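You operate a simulated robot arm through the tools that you are given. There is no shell and no other tool. Be economical: measure what you need, move in short steps, check, and stop when the job is done.

You run a simulated robot arm. Do the job below in one go: nothing can be reset, and whatever is moved stays where it is left.

TASK
Test how firm the orange sweet is and stand its cup in the well that fits the reading.
Fine: zero the tester before the test; under 250 g is SOFT, over 350 g is FIRM, between is GOOD; arm aside after.
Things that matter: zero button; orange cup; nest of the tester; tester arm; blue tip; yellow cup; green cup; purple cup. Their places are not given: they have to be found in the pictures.

Only the result counts: the job must be done as asked and must still hold three seconds after the hand-in. Knocking over, shifting, dropping, spilling or breaking anything else fails it.

THE ROBOT
A 7-joint arm with a two-finger parallel gripper, fixed in place. Base frame: the origin is at the foot of the arm, x ahead of it, y to its left, z up. Lengths are in mm, angles in degrees, forces in N, time in s.
Its first joint turns from -66.0 to 66.0 degrees. Payload 2.4 kg.
The TCP is the grasp point between the finger pads, 30 mm short of the fingertips. In the tool frame z runs along the fingers and y along their closing line. Largest opening 94 mm; finger width 28, thickness 10; the body of the gripper, 50 by 96 mm, starts 55 mm behind the TCP.
Orientation is told as [roll, pitch, yaw] about the base's x, y, z axes, in that order, counted from this pose: with the fingers straight down and closing along the base's y, the tool's x points along the base's -x, its y along +y and its z along -z.

THE INTERFACE
- The arm moves only by the tool servo_tool. Its argument "plan" is a list of rows, each an object (a shift or turn left out is 0, a gripper value left out holds the last) with "offset": the shift along the tool's x, y, z in mm, a list of three; "dr": the turn, a rotation vector about the tool's x, y, z in degrees, a list of three. In form: [{"offset": [dx, dy, dz], "dr": [wx, wy, wz]}, ...]. A call has 1 to 20 rows; each row shifts and turns the commanded pose from where the row before left it, along the tool's axes as they then stand. "grip" is the gripper command, from -1 (shut) to 1 (fully open), values between in proportion, set as the call begins (left out, the last holds). A row lasts 0.2 s, in which the tool goes at most 50 mm and 8.6 degrees; a call with a longer step from one row to the next is refused whole, and so is a gripper value outside its range. A pose out of reach is approached as far as the arm can. The call stops where the force on the tool passes 50 N (or 10 N more than at its start, if that is more) or the arm is blocked; 0.2 s more then pass. The fingers move at their own pace (about 153 mm/s each) and stop on an object; they squeeze with about 33 N. The grip force told is the motor's: it shows also when the fingers shut on nothing. Time passes only in rows, and 0.2 s behind the last, so rows that do not move let the fingers close. The reply holds the time, the measured pose of the TCP, the force on the tool along the base axes, the opening and the grip force, in the units named above and with some noise.
- Cameras (640 x 400 px; columns grow to the right, rows downward): "scene" is fixed at [27.4, 463.2, 1451]; the picture's right is [-0.85, -0.53, 0.00], its down [-0.27, 0.42, -0.87] and it looks along [0.46, -0.73, -0.50] (base axes); focal length 343 px, centre (320, 200). "wrist" rides on the gripper at [-37, 0, -58] in the tool frame; the picture's right is [0.00, -1.00, 0.00], its down [0.97, 0.00, -0.24] and it looks along [0.24, 0.00, 0.97] (tool axes); focal length 218 px, centre (320, 200).
- grab_frame(camera): a new picture of that camera. It takes no simulated time.
- locate(camera, pixels): for up to 12 pixels [column, row] of the newest picture of that camera ("zoom" is the newest enlarged one), the place [x, y, z] in the base frame of the surface seen there, good to about 3 mm. It takes no simulated time.
- enlarge(camera, box): a new picture of the part [left, top, right, bottom] of that camera's present view, enlarged. It takes no simulated time.
- sign_off(): hands the job in; it is judged then, once.

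Go step by step. Measure first, check grasps and placings, and put right what went wrong. The budget is 80 turns and 46 pictures, counting those below and the enlarged ones. Unless the task says otherwise, let go and move clear before handing in, and close with one line.

The tools are called after "Emit:" as a command line: name --argument value ..., lists and objects as JSON in quotes. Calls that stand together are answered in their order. servo_tool: Moves the arm, as the interface text tells. Its arguments: {"type":"object","properties":{"plan":{"type":"array","items":{"type":"object","properties":{"offset":{"type":"array","items":{"type":"number"}},"dr":{"type":"array","items":{"type":"number"}}}}},"grip":{"type":"number"}},"required":["plan"]} The other tools are called the same way: grab_frame (camera) takes a picture; locate (camera, pixels) gives the place of the surface under pixels of a picture; enlarge (camera, box) takes an enlarged picture of a part of a camera's view; sign_off () hands the job in.

At the start:

```text
time: 0.0
eef_pos: [335.6, -162.8, 1268.9]
tcp_rot: [0.0, -0.1, -0.2]
wrist_force: [0.2, 0.8, 0.1]
gripper_width: 93.9
finger_force: 0.0
```

scene: 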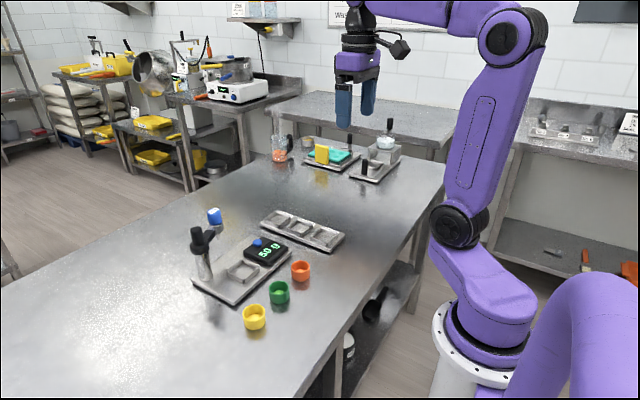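
wrist: 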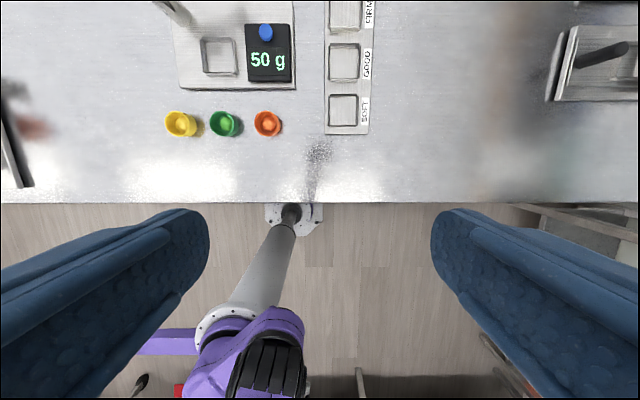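

The tester shows "50 g" (needs zeroing), with the cups at about (300,270), (279,292) and (254,317) in the scene picture. I'll zoom in on the tester and wells.

Emit:
enlarge --camera "scene" --box '[180, 195, 360, 335]'

Emit:
enlarge --camera "wrist" --box '[140, 0, 390, 150]'

```text
2.86 times, centred on (270, 265) of scene
```

zoom: 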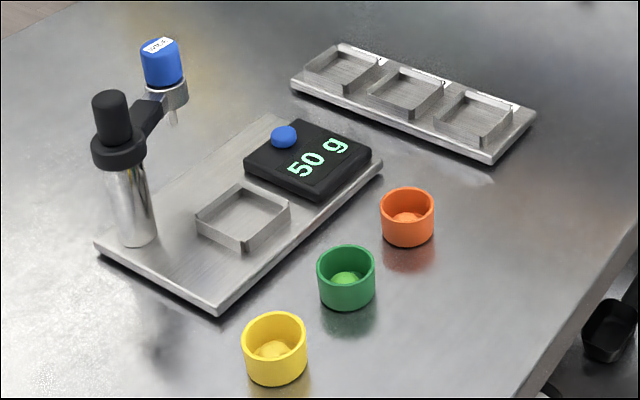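

```text
2.56 times, centred on (265, 75) of wrist
```

zoom: 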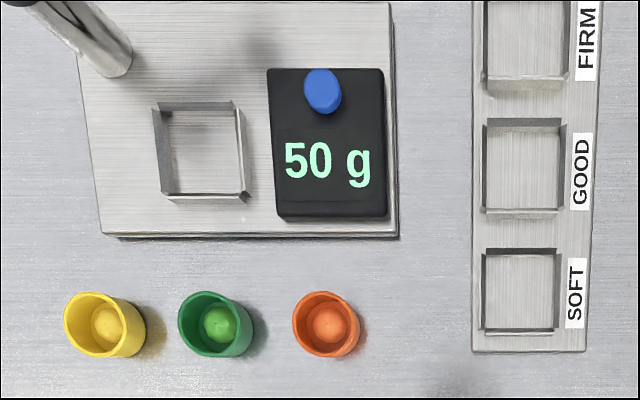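

Zero button, nest, wells and cups are all visible. I'll locate them in both views.

Emit:
locate --camera "zoom" --pixels '[[322, 85], [200, 152], [326, 320], [218, 323], [105, 323], [520, 290], [522, 168], [525, 40], [157, 105], [245, 200], [484, 250], [558, 330]]'

Emit:
locate --camera "scene" --pixels '[[215, 211], [215, 217], [222, 219], [217, 229], [205, 232], [196, 232], [195, 249], [204, 275], [300, 263], [300, 279], [260, 242], [228, 228]]'

Emit:
enlarge --camera "scene" --box '[180, 195, 260, 245]'

```text
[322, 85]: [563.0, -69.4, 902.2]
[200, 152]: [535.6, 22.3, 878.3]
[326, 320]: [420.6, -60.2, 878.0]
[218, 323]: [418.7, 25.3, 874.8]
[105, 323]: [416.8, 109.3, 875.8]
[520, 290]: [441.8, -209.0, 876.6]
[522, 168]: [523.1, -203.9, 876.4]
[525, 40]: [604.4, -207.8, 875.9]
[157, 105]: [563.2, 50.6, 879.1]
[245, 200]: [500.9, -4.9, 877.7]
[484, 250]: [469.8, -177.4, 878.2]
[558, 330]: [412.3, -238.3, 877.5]
```

```text
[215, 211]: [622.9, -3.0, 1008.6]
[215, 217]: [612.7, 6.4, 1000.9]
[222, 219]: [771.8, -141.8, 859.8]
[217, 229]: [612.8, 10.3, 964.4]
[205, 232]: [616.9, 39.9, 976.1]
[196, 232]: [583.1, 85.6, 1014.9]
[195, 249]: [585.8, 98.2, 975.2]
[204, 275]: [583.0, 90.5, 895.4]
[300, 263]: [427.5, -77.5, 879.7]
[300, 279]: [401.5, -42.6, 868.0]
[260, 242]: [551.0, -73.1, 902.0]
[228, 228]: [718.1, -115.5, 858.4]
```

```text
8.00 times, centred on (220, 220) of scene
```

zoom: 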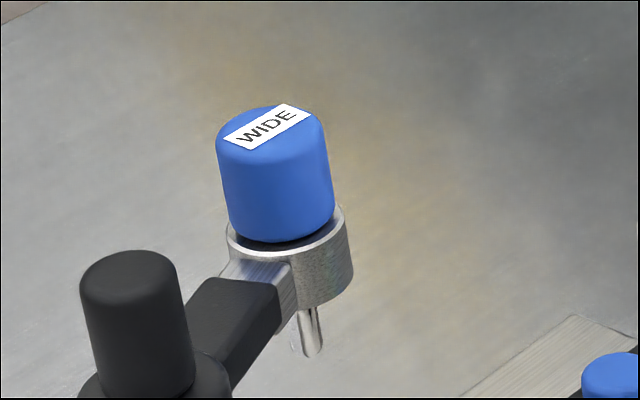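

The scene zoom shows the swing arm with a blue plunger labelled WIDE, currently parked off the nest. The work top measures z≈860 in both cameras, so I'll trust that over the stated 300. I'll refine the arm geometry and start moving above the zero button.

Emit:
locate --camera "zoom" --pixels '[[265, 125], [275, 200], [340, 270], [312, 335], [215, 300], [250, 330], [130, 265], [130, 340], [610, 365], [235, 145], [315, 130], [160, 390]]'

Emit:
servo_tool --plan '[{"offset": [-35, 15, 30]}, {"offset": [-35, 15, 30]}, {"offset": [-35, 15, 30]}, {"offset": [-35, 15, 30]}, {"offset": [-35, 15, 30]}, {"offset": [-35, 15, 30]}, {"offset": [-17, 4, 30]}, {"offset": [0, 0, 0]}]' --grip -1

```text
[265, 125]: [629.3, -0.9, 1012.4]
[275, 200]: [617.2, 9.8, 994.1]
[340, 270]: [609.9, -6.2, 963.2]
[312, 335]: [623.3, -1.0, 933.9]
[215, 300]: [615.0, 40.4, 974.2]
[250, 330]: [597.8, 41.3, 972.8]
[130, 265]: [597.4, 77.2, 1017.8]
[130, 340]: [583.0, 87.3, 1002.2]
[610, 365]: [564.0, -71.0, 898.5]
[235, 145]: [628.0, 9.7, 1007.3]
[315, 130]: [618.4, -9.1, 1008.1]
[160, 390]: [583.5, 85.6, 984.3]
```

```text
time: 1.8
eef_pos: [563.2, -68.7, 1058.8]
tcp_rot: [0.0, -0.2, -0.1]
wrist_force: [0.3, 0.1, -0.3]
gripper_width: 0.0
finger_force: 33.2
```

The arm reached [563, -69, 1059] cleanly and is shut. I'll look through the wrist camera before pressing.

Emit:
grab_frame --camera "wrist"

```text
40 pictures are left
```

wrist: 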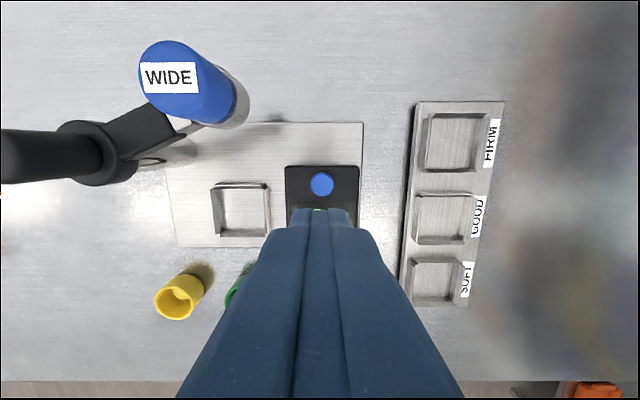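

Emit:
locate --camera "wrist" --pixels '[[321, 183], [295, 190], [350, 175], [165, 75], [241, 212], [215, 187], [266, 233], [453, 143], [446, 217], [436, 281], [177, 298], [60, 155]]'

Emit:
servo_tool --plan '[{"offset": [0, 0, 30]}, {"offset": [0, 0, 30]}, {"offset": [0, 0, 30]}, {"offset": [0, 0, 15]}, {"offset": [0, 0, 0]}]'

```text
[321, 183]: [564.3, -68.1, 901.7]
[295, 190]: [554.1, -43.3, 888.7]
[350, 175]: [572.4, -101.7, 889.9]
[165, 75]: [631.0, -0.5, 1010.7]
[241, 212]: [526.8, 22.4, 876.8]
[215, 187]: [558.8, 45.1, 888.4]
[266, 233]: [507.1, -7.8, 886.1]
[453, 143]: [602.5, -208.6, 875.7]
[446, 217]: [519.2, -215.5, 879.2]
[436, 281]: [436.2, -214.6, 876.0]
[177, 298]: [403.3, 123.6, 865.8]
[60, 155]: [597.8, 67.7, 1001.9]
```

```text
time: 3.0
eef_pos: [563.9, -67.7, 953.7]
tcp_rot: [0.0, -0.1, 0.0]
wrist_force: [0.2, 0.3, 0.5]
gripper_width: 0.0
finger_force: 33.5
```

The button top is at z≈902 and the fingertips are at 924, centred on it. I'll press gently in small steps.

Emit:
servo_tool --plan '[{"offset": [0, 0, 10]}, {"offset": [0, 0, 9]}, {"offset": [0, 0, 2]}, {"offset": [0, 0, 1]}, {"offset": [0, 0, 1]}, {"offset": [0, 0, 1]}, {"offset": [0, 0, 1]}]'

Emit:
enlarge --camera "scene" --box '[180, 195, 360, 335]'

```text
time: 4.6
eef_pos: [563.5, -68.5, 929.3]
tcp_rot: [-0.1, 0.0, -0.1]
wrist_force: [-0.3, 0.1, 2.1]
gripper_width: 0.1
finger_force: 33.6
```

```text
2.86 times, centred on (270, 265) of scene
```

zoom: 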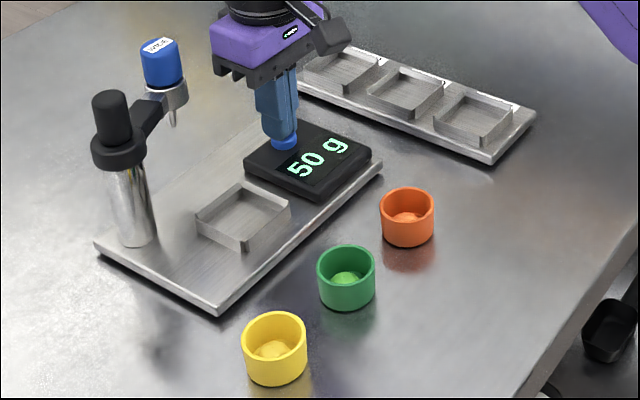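

Contact is just starting (2 N) and the display still reads 50 g. I'll press a few mm further.

Emit:
servo_tool --plan '[{"offset": [0, 0, 1]}, {"offset": [0, 0, 1]}, {"offset": [0, 0, 1]}, {"offset": [0, 0, 1]}]'

Emit:
enlarge --camera "scene" --box '[220, 215, 300, 275]'

```text
time: 5.6
eef_pos: [563.6, -68.8, 926.5]
tcp_rot: [-0.1, -0.1, -0.1]
wrist_force: [-3.0, -0.5, 6.9]
gripper_width: 0.2
finger_force: 32.6
```

```text
6.67 times, centred on (260, 245) of scene
```

zoom: 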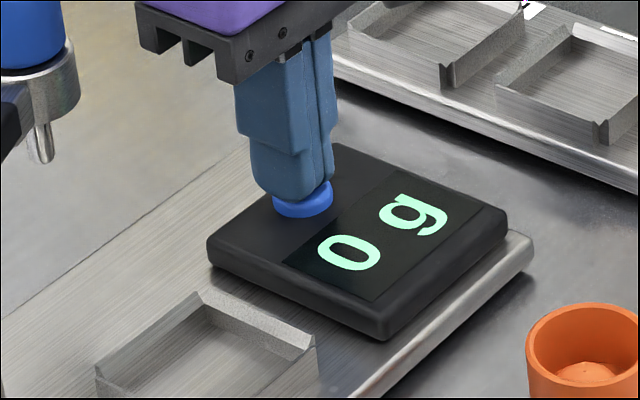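

The display reads 0 g. I'll lift off and go above the orange cup with the gripper part open.

Emit:
servo_tool --plan '[{"offset": [0, 0, -20]}, {"offset": [0, 0, -40]}, {"offset": [0, 0, -40]}, {"offset": [40, 3, 0]}, {"offset": [40, 3, 0]}, {"offset": [40, 3, 0]}, {"offset": [24, 0, 0]}, {"offset": [0, 0, 0]}]' --grip 0.5

Emit:
grab_frame --camera "wrist"

Emit:
enlarge --camera "scene" --box '[220, 225, 340, 305]'

```text
time: 7.4
eef_pos: [417.9, -59.8, 1025.8]
tcp_rot: [0.0, -0.1, -0.1]
wrist_force: [-0.5, -0.1, 0.2]
gripper_width: 70.4
finger_force: 0.1
```

```text
37 pictures are left
```

wrist: 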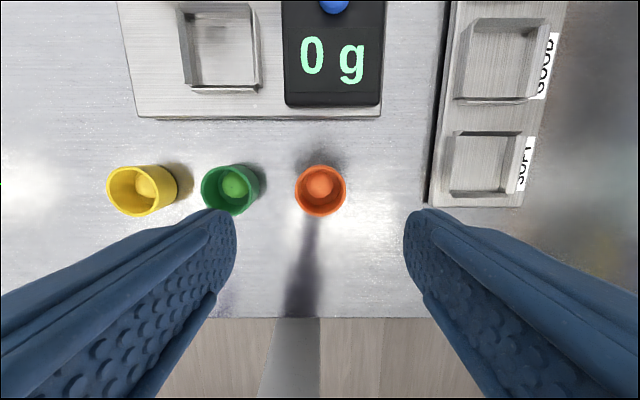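

```text
5.00 times, centred on (280, 265) of scene
```

zoom: 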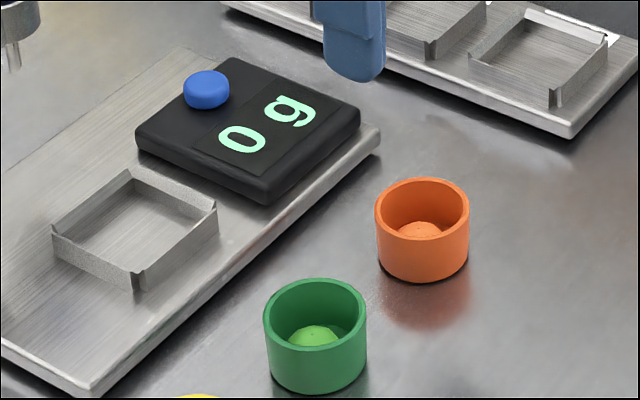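

The display holds at 0 g with the gripper over the orange cup. I'll measure the cup's rim and height.

Emit:
locate --camera "wrist" --pixels '[[298, 190], [344, 190], [321, 168], [321, 213], [319, 183], [200, 184], [206, 184]]'

Emit:
locate --camera "zoom" --pixels '[[377, 205], [467, 205], [422, 240], [422, 180], [422, 278], [422, 228], [422, 287], [130, 172], [137, 278], [215, 208], [55, 230], [130, 230]]'

```text
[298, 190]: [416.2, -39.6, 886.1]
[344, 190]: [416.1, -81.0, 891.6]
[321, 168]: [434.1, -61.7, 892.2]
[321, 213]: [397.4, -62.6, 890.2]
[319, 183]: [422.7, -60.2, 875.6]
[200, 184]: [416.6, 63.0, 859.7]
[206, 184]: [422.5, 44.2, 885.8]
```

```text
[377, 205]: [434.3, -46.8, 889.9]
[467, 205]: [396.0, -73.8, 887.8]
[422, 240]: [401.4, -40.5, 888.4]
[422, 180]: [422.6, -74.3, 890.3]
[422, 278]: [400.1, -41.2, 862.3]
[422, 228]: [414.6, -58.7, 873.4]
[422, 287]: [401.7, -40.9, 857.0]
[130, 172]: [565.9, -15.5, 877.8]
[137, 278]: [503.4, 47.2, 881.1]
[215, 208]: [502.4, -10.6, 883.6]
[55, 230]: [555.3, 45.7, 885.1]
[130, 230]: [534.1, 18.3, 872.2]
```

The orange cup centre is about (416, -60.5), Ø44, rim z≈890; nest centre is about (533, 18.5), floor ≈873, walls ≈887. I'll grip high on the cup (TCP z 906) so the fingertips clear the nest walls.

Emit:
servo_tool --plan '[{"offset": [1.5, -1, 40]}, {"offset": [0, 0, 40]}, {"offset": [0, 0, 30]}, {"offset": [0, 0, 10]}, {"offset": [0, 0, 0]}]'

Emit:
servo_tool --plan '[{"offset": [0, 0, 0]}, {"offset": [0, 0, 0]}, {"offset": [0, 0, 0]}]' --grip -1

Emit:
servo_tool --plan '[{"offset": [0, 0, -20]}, {"offset": [0, 0, -20]}, {"offset": [0, 0, -20]}, {"offset": [0, 0, 0]}]'

Emit:
grab_frame --camera "scene"

Emit:
grab_frame --camera "wrist"

```text
time: 8.6
eef_pos: [418.1, -60.0, 905.6]
tcp_rot: [0.1, -0.1, 0.0]
wrist_force: [1.1, 0.0, 0.3]
gripper_width: 70.7
finger_force: 0.0
```

```text
time: 9.4
eef_pos: [417.1, -60.0, 905.6]
tcp_rot: [-0.1, -0.1, -0.1]
wrist_force: [0.1, 0.2, 0.0]
gripper_width: 45.1
finger_force: 33.0
```

```text
time: 10.4
eef_pos: [418.4, -61.2, 965.0]
tcp_rot: [0.0, -0.1, -0.2]
wrist_force: [-0.3, -0.3, -0.7]
gripper_width: 44.7
finger_force: 32.7
```

```text
35 pictures are left
```

scene: 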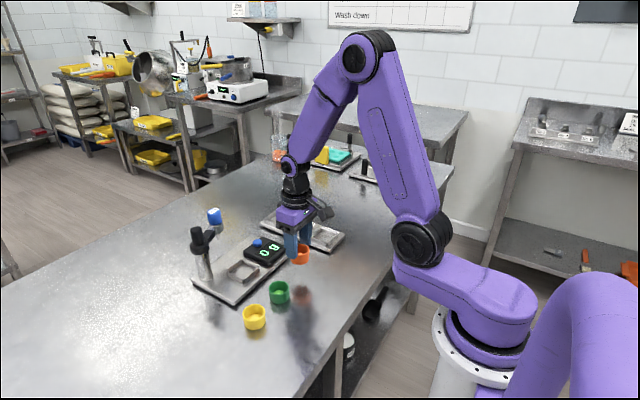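

```text
34 pictures are left
```

wrist: 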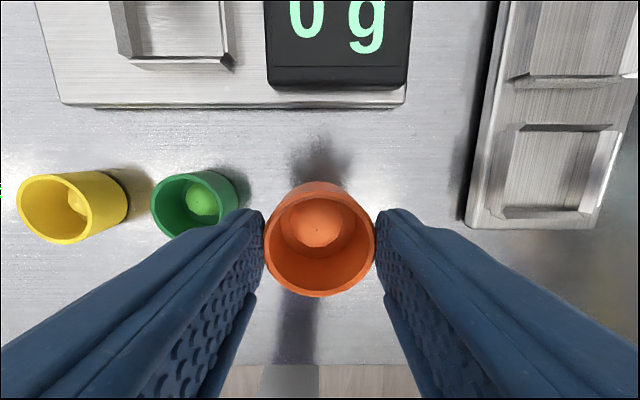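

The cup is held (44.7 mm opening). I'll move it above the nest.

Emit:
servo_tool --plan '[{"offset": [0, 20, -5]}, {"offset": [-30, 30, 0]}, {"offset": [-35, 30, 0]}, {"offset": [-35, 0, 0]}, {"offset": [-15, 0, 0]}, {"offset": [0, 0, 0]}]'

Emit:
grab_frame --camera "wrist"

Emit:
enlarge --camera "scene" --box '[160, 170, 340, 310]'

```text
time: 11.8
eef_pos: [534.4, 19.8, 971.9]
tcp_rot: [0.0, 0.0, 0.0]
wrist_force: [0.9, 0.6, -0.5]
gripper_width: 44.9
finger_force: 33.1
```

```text
33 pictures are left
```

wrist: 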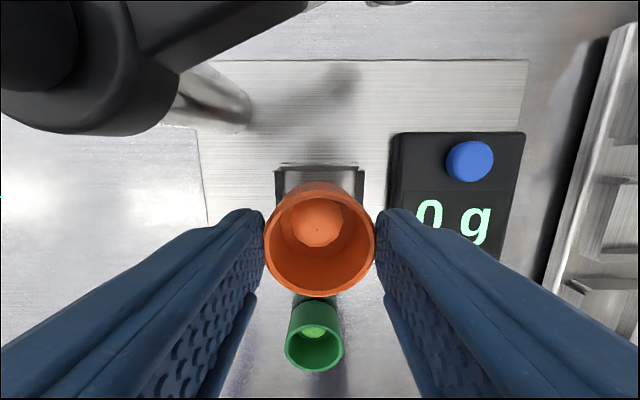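

```text
2.86 times, centred on (250, 240) of scene
```

zoom: 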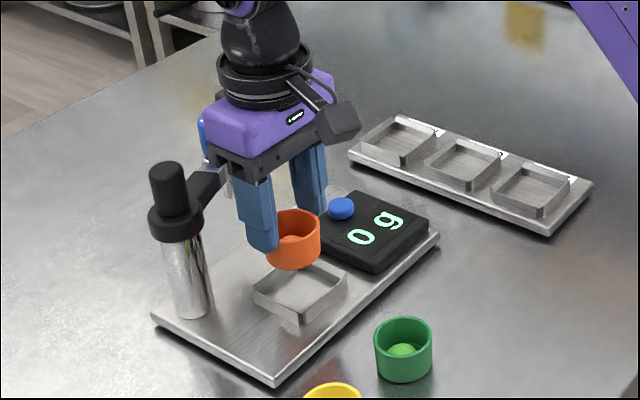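

The cup is over the nest with the arm head just behind. I'll check the cup centre against the nest's rear wall.

Emit:
locate --camera "wrist" --pixels '[[277, 170], [363, 170], [320, 165], [320, 169], [269, 235], [371, 235], [320, 184], [320, 292], [320, 180]]'

Emit:
locate --camera "zoom" --pixels '[[254, 289], [300, 310], [346, 277], [320, 302], [274, 308], [215, 150], [230, 185]]'

```text
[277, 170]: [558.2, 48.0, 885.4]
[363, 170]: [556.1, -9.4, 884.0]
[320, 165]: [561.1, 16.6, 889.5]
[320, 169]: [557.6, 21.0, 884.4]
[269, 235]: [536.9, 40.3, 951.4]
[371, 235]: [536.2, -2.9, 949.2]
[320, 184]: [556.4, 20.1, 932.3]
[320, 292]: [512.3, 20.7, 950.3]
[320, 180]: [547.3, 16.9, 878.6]
```

```text
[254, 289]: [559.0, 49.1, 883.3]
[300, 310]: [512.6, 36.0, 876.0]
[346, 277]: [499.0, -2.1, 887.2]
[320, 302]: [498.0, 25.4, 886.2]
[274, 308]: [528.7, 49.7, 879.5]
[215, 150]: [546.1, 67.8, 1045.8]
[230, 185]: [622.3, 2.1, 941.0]
```

The nest centre is about (530, 19.5) and the cup is at about (533, 19.5). I'll shift -2.5 in x and lower to just above the floor.

Emit:
servo_tool --plan '[{"offset": [2.5, 0, 0]}, {"offset": [0, 0, 20]}, {"offset": [0, 0, 15]}, {"offset": [0, 0, 5]}, {"offset": [0, 0, 4]}, {"offset": [0, 0, 2]}, {"offset": [0, 0, 2]}, {"offset": [0, 0, 1]}, {"offset": [0, 0, 0]}]'

Emit:
enlarge --camera "scene" --box '[190, 205, 310, 300]'

```text
time: 13.8
eef_pos: [532.0, 20.5, 922.9]
tcp_rot: [0.0, -0.4, -0.1]
wrist_force: [4.2, 5.9, 27.8]
gripper_width: 44.8
finger_force: 33.0
```

```text
4.21 times, centred on (250, 252) of scene
```

zoom: 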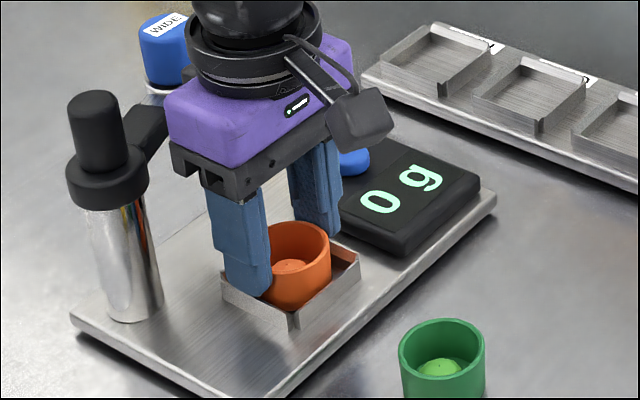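

The cup bottom met the floor at about z 875 with 28 N. I'll relax 1 mm, release and lift.

Emit:
servo_tool --plan '[{"offset": [0, 0, -1]}, {"offset": [0, 0, 0]}]'

Emit:
servo_tool --plan '[{"offset": [0, 0, 0]}, {"offset": [0, 0, 0]}, {"offset": [0, 0, -15]}, {"offset": [0, 0, -25]}, {"offset": [0, 0, -40]}, {"offset": [40, 0, -40]}, {"offset": [40, 0, -20]}, {"offset": [0, 0, 0]}]' --grip 0.4

Emit:
grab_frame --camera "wrist"

Emit:
enlarge --camera "scene" --box '[180, 195, 300, 290]'

```text
time: 14.4
eef_pos: [530.5, 19.7, 922.6]
tcp_rot: [0.0, -0.2, -0.1]
wrist_force: [7.2, 3.6, 16.2]
gripper_width: 44.7
finger_force: 32.9
```

```text
refused: row 6 steps farther than a row can; nothing moved
```

```text
30 pictures are left
```

wrist: 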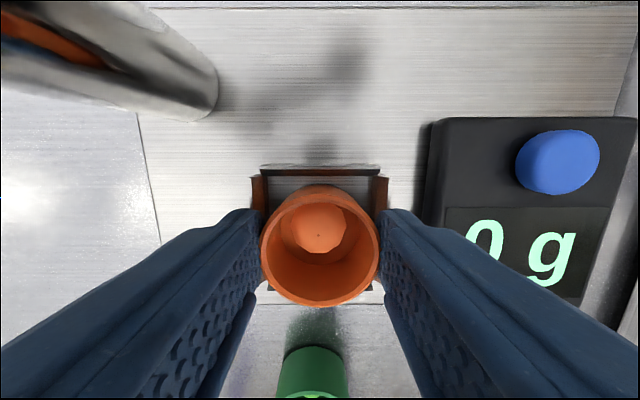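

```text
4.21 times, centred on (240, 242) of scene
```

zoom: 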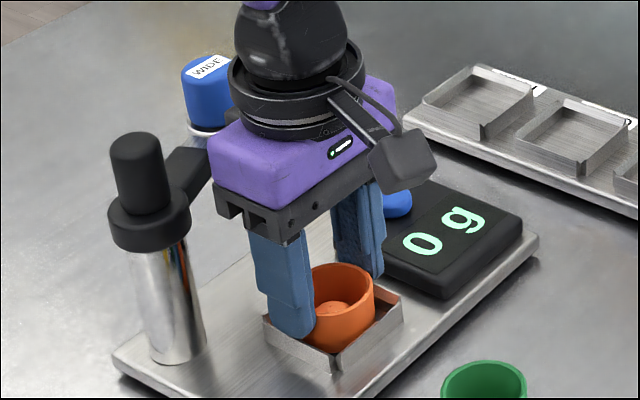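

The row was refused, so nothing moved. A side force remains, so I'll check that the cup is level and not perched on the front wall before releasing.

Emit:
locate --camera "wrist" --pixels '[[320, 188], [320, 302], [263, 240], [376, 240], [320, 165], [320, 178], [375, 289], [268, 287], [320, 235]]'

Emit:
enlarge --camera "scene" --box '[220, 245, 280, 290]'

```text
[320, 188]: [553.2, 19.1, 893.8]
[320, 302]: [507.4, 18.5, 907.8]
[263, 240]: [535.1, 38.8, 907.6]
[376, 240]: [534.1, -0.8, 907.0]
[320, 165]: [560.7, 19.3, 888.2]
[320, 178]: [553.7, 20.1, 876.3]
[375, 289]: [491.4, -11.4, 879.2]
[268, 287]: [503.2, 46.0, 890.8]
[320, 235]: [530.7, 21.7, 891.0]
```

```text
8.89 times, centred on (250, 268) of scene
```

zoom: 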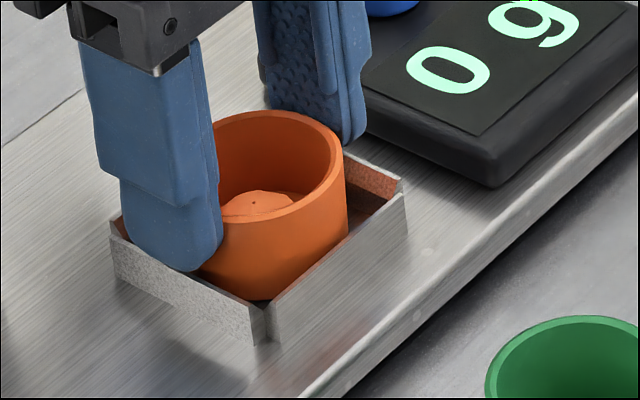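

The cup sits level inside the walls (rim 907.6 all round). I'll release and back off.

Emit:
servo_tool --plan '[{"offset": [0, 0, 0]}, {"offset": [0, 0, 0]}, {"offset": [0, 0, -15]}, {"offset": [0, 0, -25]}, {"offset": [0, 0, -40]}, {"offset": [30, 0, -35]}, {"offset": [40, 0, -20]}, {"offset": [40, 0, 0]}, {"offset": [0, 0, 0]}]' --grip 0.4

Emit:
grab_frame --camera "wrist"

Emit:
enlarge --camera "scene" --box '[180, 195, 300, 290]'

```text
time: 16.4
eef_pos: [418.7, 19.5, 1057.3]
tcp_rot: [-0.1, -0.2, -0.1]
wrist_force: [0.2, -0.2, 0.5]
gripper_width: 65.9
finger_force: 0.1
```

```text
27 pictures are left
```

wrist: 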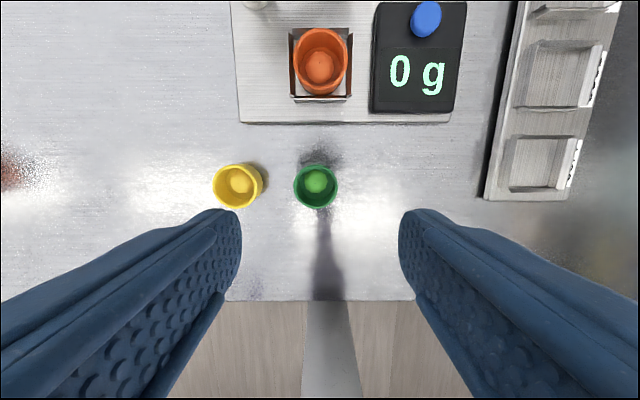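

```text
4.21 times, centred on (240, 242) of scene
```

zoom: 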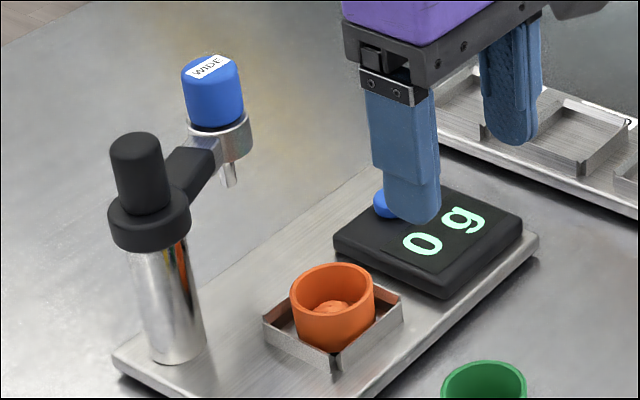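

The cup rests in the nest and the display still reads 0 g. Next I'll turn the gripper 90° and straddle the blue cap near (622, 0) to swing the arm over the nest (post at about (593, 82)).

Emit:
servo_tool --plan '[{"offset": [0, 0, -20], "dr": [0, 0, 8.5]}, {"dr": [0, 0, 8.5]}, {"dr": [0, 0, 8.5]}, {"dr": [0, 0, 8.5]}, {"dr": [0, 0, 8.5]}, {"dr": [0, 0, 8.5]}, {"dr": [0, 0, 8.5]}, {"dr": [0, 0, 8.5]}, {"dr": [0, 0, 8.5]}, {"dr": [0, 0, 8.5]}, {"dr": [0, 0, 5]}, {"offset": [0, 0, 0]}]' --grip 0.4

```text
time: 19.0
eef_pos: [420.0, 20.4, 1077.8]
tcp_rot: [0.1, 0.1, -90.3]
wrist_force: [0.3, 0.1, 0.3]
gripper_width: 65.6
finger_force: 0.0
```

The turn worked: tool x is now base +y and tool y is base +x. I'll move above the cap.

Emit:
servo_tool --plan '[{"offset": [-5, 40, 0]}, {"offset": [-5, 40, 0]}, {"offset": [-5, 40, 0]}, {"offset": [-5, 40, 0]}, {"offset": [-1, 42, 0]}, {"offset": [0, 0, 0]}]'

Emit:
grab_frame --camera "wrist"

Emit:
enlarge --camera "scene" --box '[160, 150, 300, 260]'

```text
time: 20.4
eef_pos: [622.7, -1.0, 1078.5]
tcp_rot: [0.0, 0.1, -90.1]
wrist_force: [0.1, -0.5, -0.3]
gripper_width: 66.0
finger_force: 0.0
```

```text
25 pictures are left
```

wrist: 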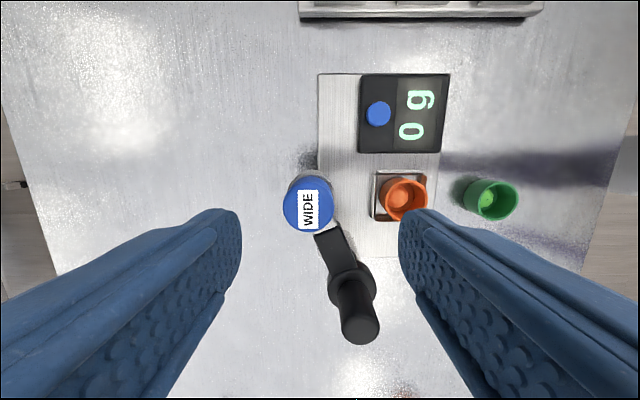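

```text
3.64 times, centred on (230, 205) of scene
```

zoom: 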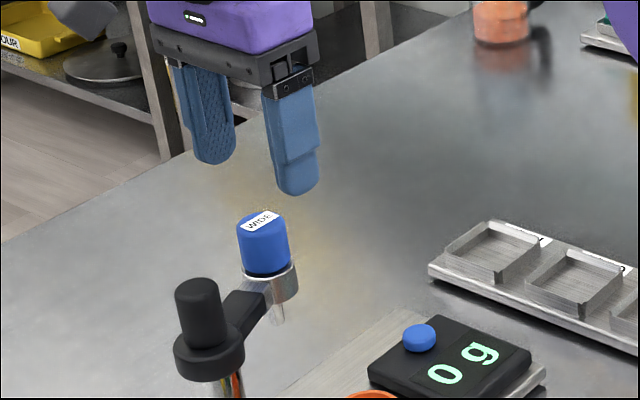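

Emit:
locate --camera "wrist" --pixels '[[308, 205], [286, 205], [331, 205], [308, 183], [308, 228], [360, 325], [350, 245], [403, 200], [403, 184], [403, 218], [428, 200], [340, 240]]'

```text
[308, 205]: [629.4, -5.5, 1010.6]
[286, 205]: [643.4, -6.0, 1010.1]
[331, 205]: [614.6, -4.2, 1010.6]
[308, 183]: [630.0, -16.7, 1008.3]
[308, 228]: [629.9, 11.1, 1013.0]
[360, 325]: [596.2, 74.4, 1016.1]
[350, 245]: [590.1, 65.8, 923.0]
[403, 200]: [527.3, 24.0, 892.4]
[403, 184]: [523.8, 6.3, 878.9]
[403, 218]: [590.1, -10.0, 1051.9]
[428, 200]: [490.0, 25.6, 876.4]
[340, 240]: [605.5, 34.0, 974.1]
```

The cap centre is at (629, -3), Ø≈29; the post axis is at about (596, 78), giving R≈87.5, which matches the sweet's distance. I'll centre on the cap and descend to straddle it.

Emit:
servo_tool --plan '[{"offset": [-2, 6.5, 0]}, {"offset": [0, 0, 30]}, {"offset": [0, 0, 25]}, {"offset": [0, 0, 8]}, {"offset": [0, 0, 0]}]'

Emit:
enlarge --camera "scene" --box '[160, 170, 280, 260]'

```text
time: 21.6
eef_pos: [629.3, -3.2, 1015.3]
tcp_rot: [0.0, 0.1, -90.1]
wrist_force: [0.8, 0.0, -0.7]
gripper_width: 65.9
finger_force: 0.0
```

```text
4.44 times, centred on (220, 215) of scene
```

zoom: 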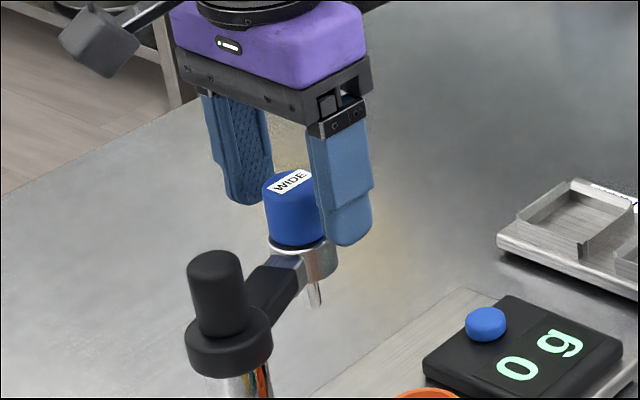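

The cap is straddled. I'll narrow the fingers to a loose cage and sweep the first part of the arc.

Emit:
servo_tool --plan '[{"offset": [0, 0, 0]}, {"offset": [-1.5, -6, 0]}, {"offset": [-1.8, -10.2, 0]}, {"offset": [-2.1, -10.4, 0]}, {"offset": [-0.9, -12.2, 0]}, {"offset": [0.9, -12.2, 0]}, {"offset": [2.5, -11.9, 0]}, {"offset": [0, 0, 0]}]' --grip -0.15

Emit:
enlarge --camera "scene" --box '[160, 170, 280, 260]'

```text
time: 23.4
eef_pos: [565.7, -6.2, 1015.4]
tcp_rot: [0.1, 0.0, -90.1]
wrist_force: [-0.8, 0.2, 0.5]
gripper_width: 40.1
finger_force: 0.4
```

```text
4.44 times, centred on (220, 215) of scene
```

zoom: 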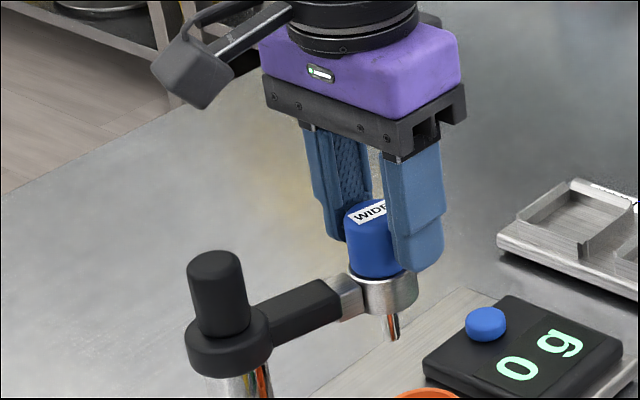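

The arm is swinging freely with the cage. I'll continue to the end of the arc.

Emit:
servo_tool --plan '[{"offset": [4.2, -11.5, 0]}, {"offset": [5.7, -10.8, 0]}, {"offset": [7.2, -9.8, 0]}, {"offset": [8.4, -8, 0]}, {"offset": [0, 0, 0]}]'

Emit:
enlarge --camera "scene" --box '[170, 190, 290, 280]'

Emit:
grab_frame --camera "wrist"

```text
time: 24.6
eef_pos: [526.9, 18.2, 1013.8]
tcp_rot: [0.1, 0.0, -90.1]
wrist_force: [0.3, -0.1, 0.9]
gripper_width: 40.1
finger_force: 0.3
```

```text
4.44 times, centred on (230, 235) of scene
```

zoom: 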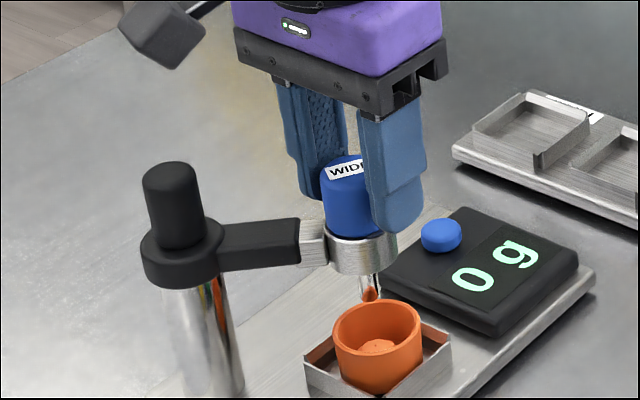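

```text
20 pictures are left
```

wrist: 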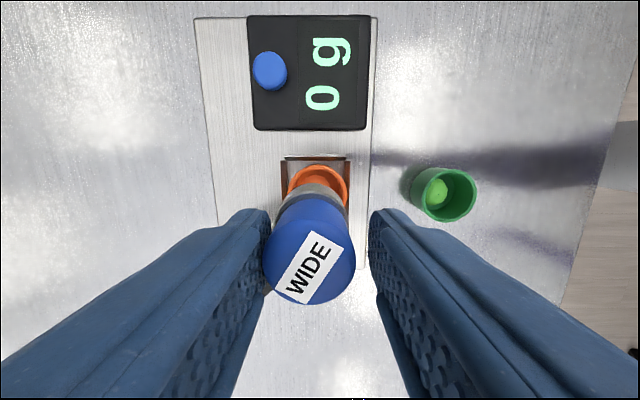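

Emit:
locate --camera "wrist" --pixels '[[309, 253], [267, 250], [354, 250], [310, 207], [310, 300], [288, 185], [348, 185], [318, 167]]'

Emit:
locate --camera "zoom" --pixels '[[370, 293], [378, 345], [336, 335], [420, 335], [377, 370], [377, 303], [180, 170], [362, 250]]'

```text
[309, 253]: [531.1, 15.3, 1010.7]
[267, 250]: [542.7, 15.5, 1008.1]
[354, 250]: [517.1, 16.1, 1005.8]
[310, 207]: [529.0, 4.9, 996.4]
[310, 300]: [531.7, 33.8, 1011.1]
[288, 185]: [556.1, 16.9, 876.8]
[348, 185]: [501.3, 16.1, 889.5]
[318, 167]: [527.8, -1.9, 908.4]
```

```text
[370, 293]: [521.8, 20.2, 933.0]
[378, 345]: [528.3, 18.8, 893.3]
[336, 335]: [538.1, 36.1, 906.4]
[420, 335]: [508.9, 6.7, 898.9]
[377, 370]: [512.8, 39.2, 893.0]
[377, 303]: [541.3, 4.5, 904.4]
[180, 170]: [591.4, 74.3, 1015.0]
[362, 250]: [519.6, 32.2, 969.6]
```

The cap centre (530.5, 19) sits over the sweet (529, 20). I'll lift straight up, shut the fingers and centre above the cap.

Emit:
servo_tool --plan '[{"offset": [0, 3, 0]}, {"offset": [0, 0, -20]}, {"offset": [0, 0, -30]}, {"offset": [0, 0, 0]}]'

Emit:
servo_tool --plan '[{"offset": [0.5, 0.5, 0]}, {"offset": [0, 0, 0]}, {"offset": [0, 0, 10]}, {"offset": [0, 0, 0]}]' --grip -1

Emit:
grab_frame --camera "wrist"

```text
time: 25.6
eef_pos: [528.8, 19.6, 1066.7]
tcp_rot: [0.1, -0.1, -90.2]
wrist_force: [-0.3, -0.1, 0.0]
gripper_width: 39.9
finger_force: 0.0
```

```text
time: 26.6
eef_pos: [529.7, 20.7, 1054.4]
tcp_rot: [0.2, 0.0, -90.1]
wrist_force: [-0.1, -1.3, -0.4]
gripper_width: 0.0
finger_force: 32.8
```

```text
19 pictures are left
```

wrist: 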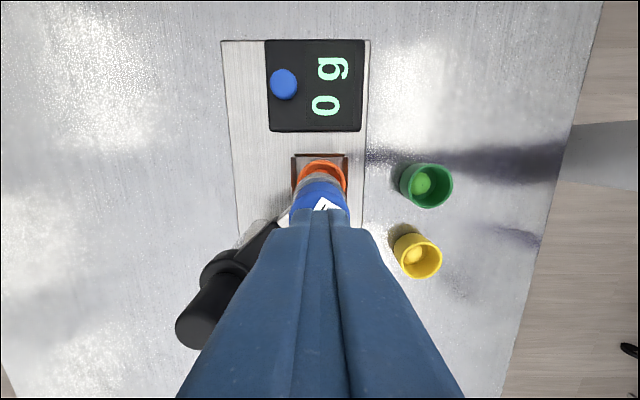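

The cap is still centred under the closed fingers (tip z 1024, cap top 1010). I'll press down gradually.

Emit:
servo_tool --plan '[{"offset": [0, 0, 8]}, {"offset": [0, 0, 5]}, {"offset": [0, 0, 2]}, {"offset": [0, 0, 2]}, {"offset": [0, 0, 2]}, {"offset": [0, 0, 0]}]'

Emit:
enlarge --camera "scene" --box '[170, 190, 290, 280]'

```text
time: 28.0
eef_pos: [529.5, 20.0, 1035.5]
tcp_rot: [0.1, -0.1, -90.1]
wrist_force: [0.8, 0.7, 3.1]
gripper_width: 0.0
finger_force: 33.2
```

```text
4.44 times, centred on (230, 235) of scene
```

zoom: 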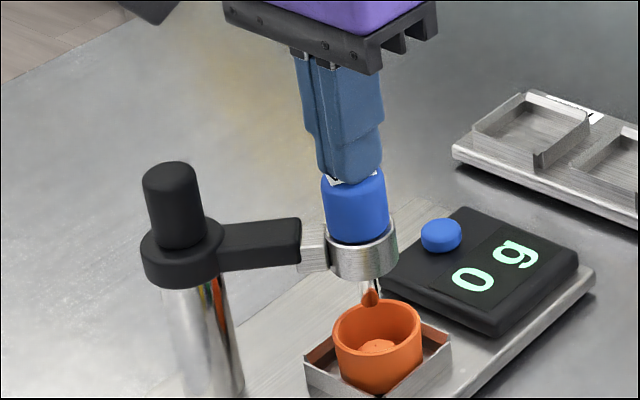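

The plunger is sinking with 3 N and the probe is still above the sweet. I'll continue.

Emit:
servo_tool --plan '[{"offset": [0, 0, 3]}, {"offset": [0, 0, 3]}, {"offset": [0, 0, 3]}, {"offset": [0, 0, 3]}, {"offset": [0, 0, 2]}, {"offset": [0, 0, 2]}, {"offset": [0, 0, 0]}]'

Emit:
enlarge --camera "scene" --box '[170, 190, 290, 280]'

```text
time: 29.6
eef_pos: [530.1, 19.3, 1021.5]
tcp_rot: [0.2, 0.0, -90.1]
wrist_force: [-1.9, 0.8, 16.2]
gripper_width: 0.1
finger_force: 32.7
```

```text
4.44 times, centred on (230, 235) of scene
```

zoom: 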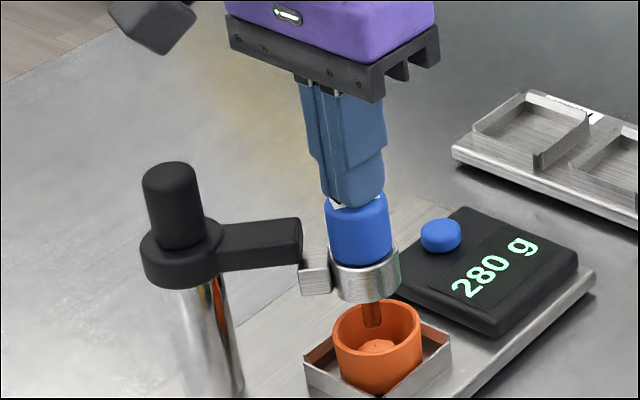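

The display reads 280 g. I'll press a further millimetre or two to see whether the reading is settled.

Emit:
servo_tool --plan '[{"offset": [0, 0, 1]}, {"offset": [0, 0, 1]}, {"offset": [0, 0, 0]}, {"offset": [0, 0, 0]}]'

Emit:
enlarge --camera "scene" --box '[200, 215, 290, 280]'

```text
time: 30.6
eef_pos: [530.3, 18.8, 1019.9]
tcp_rot: [0.5, 0.0, -90.1]
wrist_force: [-3.0, -1.9, 37.5]
gripper_width: 0.0
finger_force: 33.0
```

```text
6.15 times, centred on (245, 248) of scene
```

zoom: 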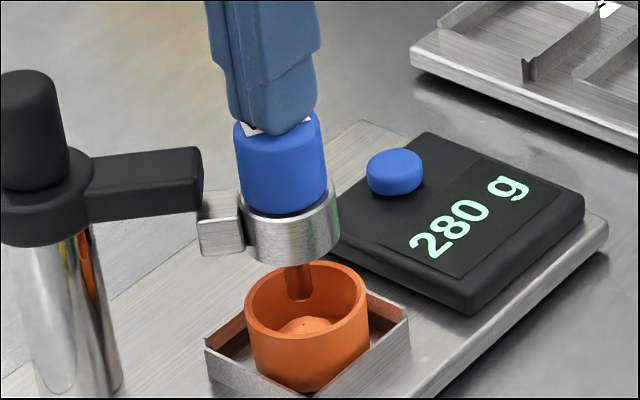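

The reading is steady at 280 g, which is GOOD. I'll release the plunger, rise and open the cage.

Emit:
servo_tool --plan '[{"offset": [0, 0, -4]}, {"offset": [0, 0, -6]}, {"offset": [0, 0, -8]}, {"offset": [0, 0, -15]}, {"offset": [0, 0, -15]}, {"offset": [0, 0, 0]}]'

Emit:
servo_tool --plan '[{"offset": [0, 0, 0]}, {"offset": [0, 0, 0]}]' --grip 0.3

Emit:
grab_frame --camera "wrist"

```text
time: 32.0
eef_pos: [529.1, 19.3, 1066.7]
tcp_rot: [0.2, 0.1, -90.1]
wrist_force: [0.8, 0.8, 0.3]
gripper_width: 0.3
finger_force: 33.2
```

```text
time: 32.6
eef_pos: [531.0, 18.6, 1065.9]
tcp_rot: [0.2, 0.0, -90.2]
wrist_force: [-0.1, -0.6, -0.1]
gripper_width: 61.1
finger_force: 0.0
```

```text
15 pictures are left
```

wrist: 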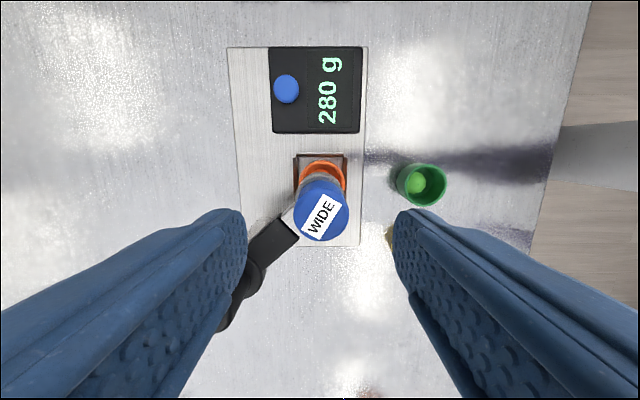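

The plunger has sprung back and the display holds 280 g. I'll descend around the cap again, narrow the cage, and swing the arm back along the arc.

Emit:
servo_tool --plan '[{"offset": [0, 0, 25]}, {"offset": [0, 0, 20]}, {"offset": [0, 0, 6]}, {"offset": [0, 0, 0]}]'

Emit:
servo_tool --plan '[{"offset": [0, 0, 0]}, {"offset": [0, 5, 0]}, {"offset": [-9.2, 9.5, 0]}, {"offset": [-7.2, 9.8, 0]}, {"offset": [-5.7, 10.8, 0]}, {"offset": [-4.2, 11.5, 0]}, {"offset": [-2.5, 11.9, 0]}, {"offset": [-0.9, 12.2, 0]}, {"offset": [0.9, 12.2, 0]}, {"offset": [2.1, 10.4, 0]}, {"offset": [3.5, 9.5, 0]}, {"offset": [0, 0, 0]}]' --grip -0.15

Emit:
enlarge --camera "scene" --box '[170, 180, 300, 280]'

```text
time: 33.6
eef_pos: [528.8, 20.7, 1014.9]
tcp_rot: [0.1, 0.0, -90.2]
wrist_force: [-0.5, 0.3, 0.5]
gripper_width: 61.1
finger_force: 0.1
```

```text
time: 36.2
eef_pos: [631.7, -3.6, 1015.5]
tcp_rot: [0.1, 0.0, -90.1]
wrist_force: [-0.2, 0.0, 1.7]
gripper_width: 40.0
finger_force: 0.0
```

```text
4.00 times, centred on (235, 230) of scene
```

zoom: 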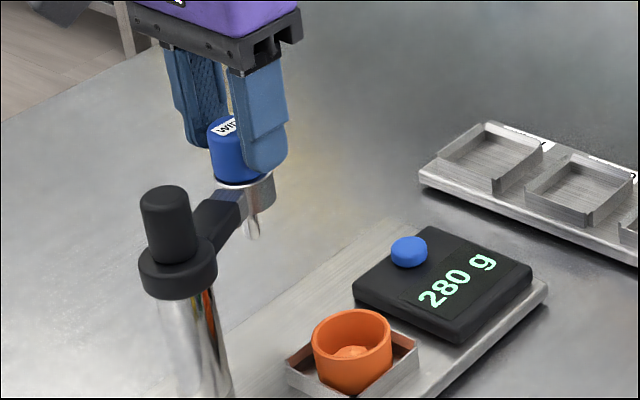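

The arm is back at its parked position. I'll lift clear, turn back to the original yaw, and go above the cup.

Emit:
servo_tool --plan '[{"offset": [0, -3, 0]}, {"offset": [0, 0, -20]}, {"offset": [0, 0, -40]}, {"offset": [5, -35, 0]}, {"offset": [5, -35, 0]}, {"offset": [10, -30, 0]}, {"offset": [0, 0, 0]}]'

Emit:
servo_tool --plan '[{"dr": [0, 0, -8.5]}, {"dr": [0, 0, -8.5]}, {"dr": [0, 0, -8.5]}, {"dr": [0, 0, -8.5]}, {"dr": [0, 0, -8.5]}, {"dr": [0, 0, -8.5]}, {"dr": [0, 0, -8.5]}, {"dr": [0, 0, -8.5]}, {"dr": [0, 0, -8.5]}, {"dr": [0, 0, -8.5]}, {"dr": [0, 0, -5]}, {"offset": [0, 0, 0]}]' --grip 0.4

Emit:
grab_frame --camera "wrist"

```text
time: 37.8
eef_pos: [527.6, 15.3, 1073.9]
tcp_rot: [0.2, 0.0, -90.1]
wrist_force: [-0.2, -0.2, 0.4]
gripper_width: 40.3
finger_force: 0.0
```

```text
time: 40.4
eef_pos: [529.4, 16.5, 1074.5]
tcp_rot: [0.0, -0.1, 0.0]
wrist_force: [0.2, 0.2, 0.2]
gripper_width: 65.7
finger_force: 0.1
```

```text
13 pictures are left
```

wrist: 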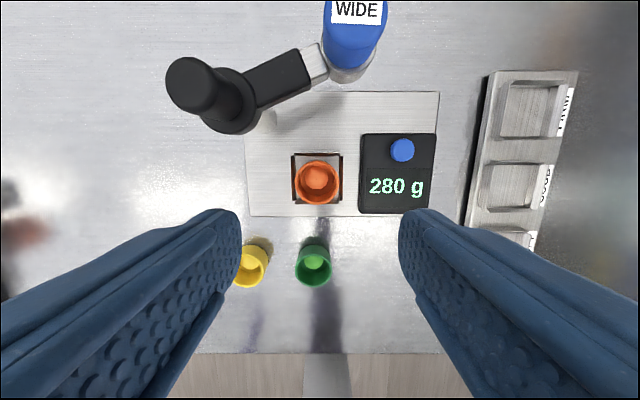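

Emit:
locate --camera "wrist" --pixels '[[355, 15], [317, 160], [317, 204], [296, 185], [340, 185], [512, 186], [480, 200], [490, 165], [534, 207], [525, 110], [190, 85]]'

```text
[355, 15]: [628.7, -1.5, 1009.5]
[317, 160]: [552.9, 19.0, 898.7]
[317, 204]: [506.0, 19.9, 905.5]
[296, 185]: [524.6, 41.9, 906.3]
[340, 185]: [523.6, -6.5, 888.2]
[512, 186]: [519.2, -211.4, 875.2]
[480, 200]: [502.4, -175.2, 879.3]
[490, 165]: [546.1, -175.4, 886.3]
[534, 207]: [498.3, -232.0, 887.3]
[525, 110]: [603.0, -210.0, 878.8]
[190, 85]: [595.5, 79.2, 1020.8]
```

The arm is parked at (629, -2) and the cup is at (529, 19.5). I'll descend and grip it.

Emit:
servo_tool --plan '[{"offset": [0, 3, 40]}, {"offset": [0, 0, 40]}, {"offset": [0, 0, 40]}, {"offset": [0, 0, 25]}, {"offset": [0, 0, 6]}, {"offset": [0, 0, 0]}]'

Emit:
servo_tool --plan '[{"offset": [0, 0, 0]}, {"offset": [0, 0, 0]}, {"offset": [0, 0, 0]}]' --grip -1

Emit:
servo_tool --plan '[{"offset": [0, 0, -10]}, {"offset": [0, 0, -20]}, {"offset": [0, 0, -30]}, {"offset": [0, 0, 0]}]'

Emit:
grab_frame --camera "wrist"

```text
time: 41.8
eef_pos: [528.9, 19.7, 925.3]
tcp_rot: [0.0, -0.1, -0.1]
wrist_force: [-0.4, 0.0, 0.4]
gripper_width: 65.5
finger_force: 0.1
```

```text
time: 42.6
eef_pos: [529.4, 20.7, 923.9]
tcp_rot: [0.0, -0.1, -0.1]
wrist_force: [-0.4, 0.1, 1.0]
gripper_width: 45.0
finger_force: 33.0
```

```text
time: 43.6
eef_pos: [529.4, 19.4, 984.2]
tcp_rot: [0.1, -0.1, -0.1]
wrist_force: [0.2, -0.2, 0.0]
gripper_width: 45.2
finger_force: 33.0
```

```text
12 pictures are left
```

wrist: 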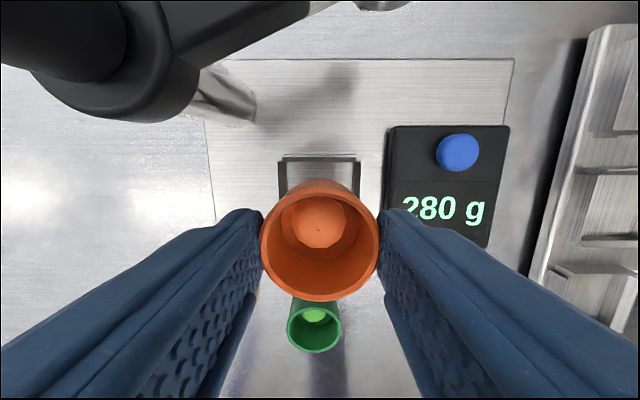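

The cup is held. I'll carry it across to above the GOOD well at about (522, -208).

Emit:
servo_tool --plan '[{"offset": [0, -25, 0]}, {"offset": [0, -40, 0]}, {"offset": [2, -40, 0]}, {"offset": [2, -40, 0]}, {"offset": [2, -40, 0]}, {"offset": [2, -30, 0]}, {"offset": [0, -12, 0]}, {"offset": [0, 0, 0]}]'

Emit:
grab_frame --camera "wrist"

Emit:
enlarge --camera "scene" --box '[220, 165, 360, 270]'

```text
time: 45.4
eef_pos: [520.9, -208.0, 983.9]
tcp_rot: [-0.1, -0.1, -0.2]
wrist_force: [0.6, -0.6, -0.9]
gripper_width: 45.2
finger_force: 33.1
```

```text
11 pictures are left
```

wrist: 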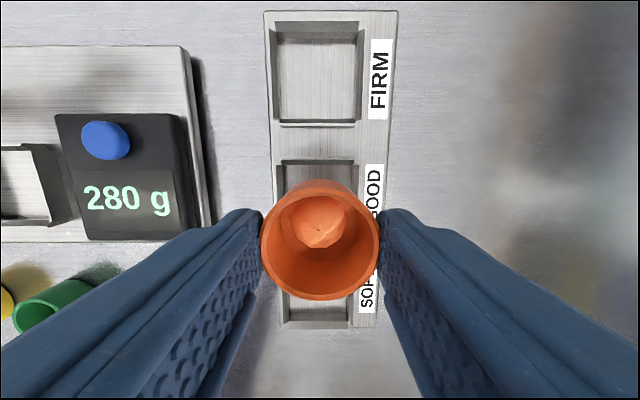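

```text
3.81 times, centred on (290, 218) of scene
```

zoom: 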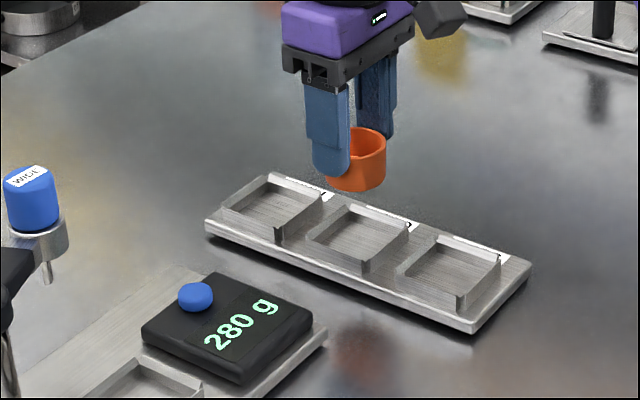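

Emit:
locate --camera "wrist" --pixels '[[279, 164], [355, 164], [317, 161], [273, 120], [361, 121], [274, 25], [360, 25], [263, 240], [377, 240], [320, 298]]'

Emit:
locate --camera "zoom" --pixels '[[308, 233], [362, 262], [406, 228], [350, 208], [385, 246], [335, 248], [358, 240], [400, 265], [455, 295], [498, 262]]'

```text
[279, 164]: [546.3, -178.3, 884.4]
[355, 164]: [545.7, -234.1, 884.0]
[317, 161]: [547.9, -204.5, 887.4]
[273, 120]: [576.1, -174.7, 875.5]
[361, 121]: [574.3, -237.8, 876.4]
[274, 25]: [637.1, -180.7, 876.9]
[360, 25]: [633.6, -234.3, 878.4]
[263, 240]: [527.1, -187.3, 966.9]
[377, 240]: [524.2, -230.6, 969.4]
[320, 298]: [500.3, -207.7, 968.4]
```

```text
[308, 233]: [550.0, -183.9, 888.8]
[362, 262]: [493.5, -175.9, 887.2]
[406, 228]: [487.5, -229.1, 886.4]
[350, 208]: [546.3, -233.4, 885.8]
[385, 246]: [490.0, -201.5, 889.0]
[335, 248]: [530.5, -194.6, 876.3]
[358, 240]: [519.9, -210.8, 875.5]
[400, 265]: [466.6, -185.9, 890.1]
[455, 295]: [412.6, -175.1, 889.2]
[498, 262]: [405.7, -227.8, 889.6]
```

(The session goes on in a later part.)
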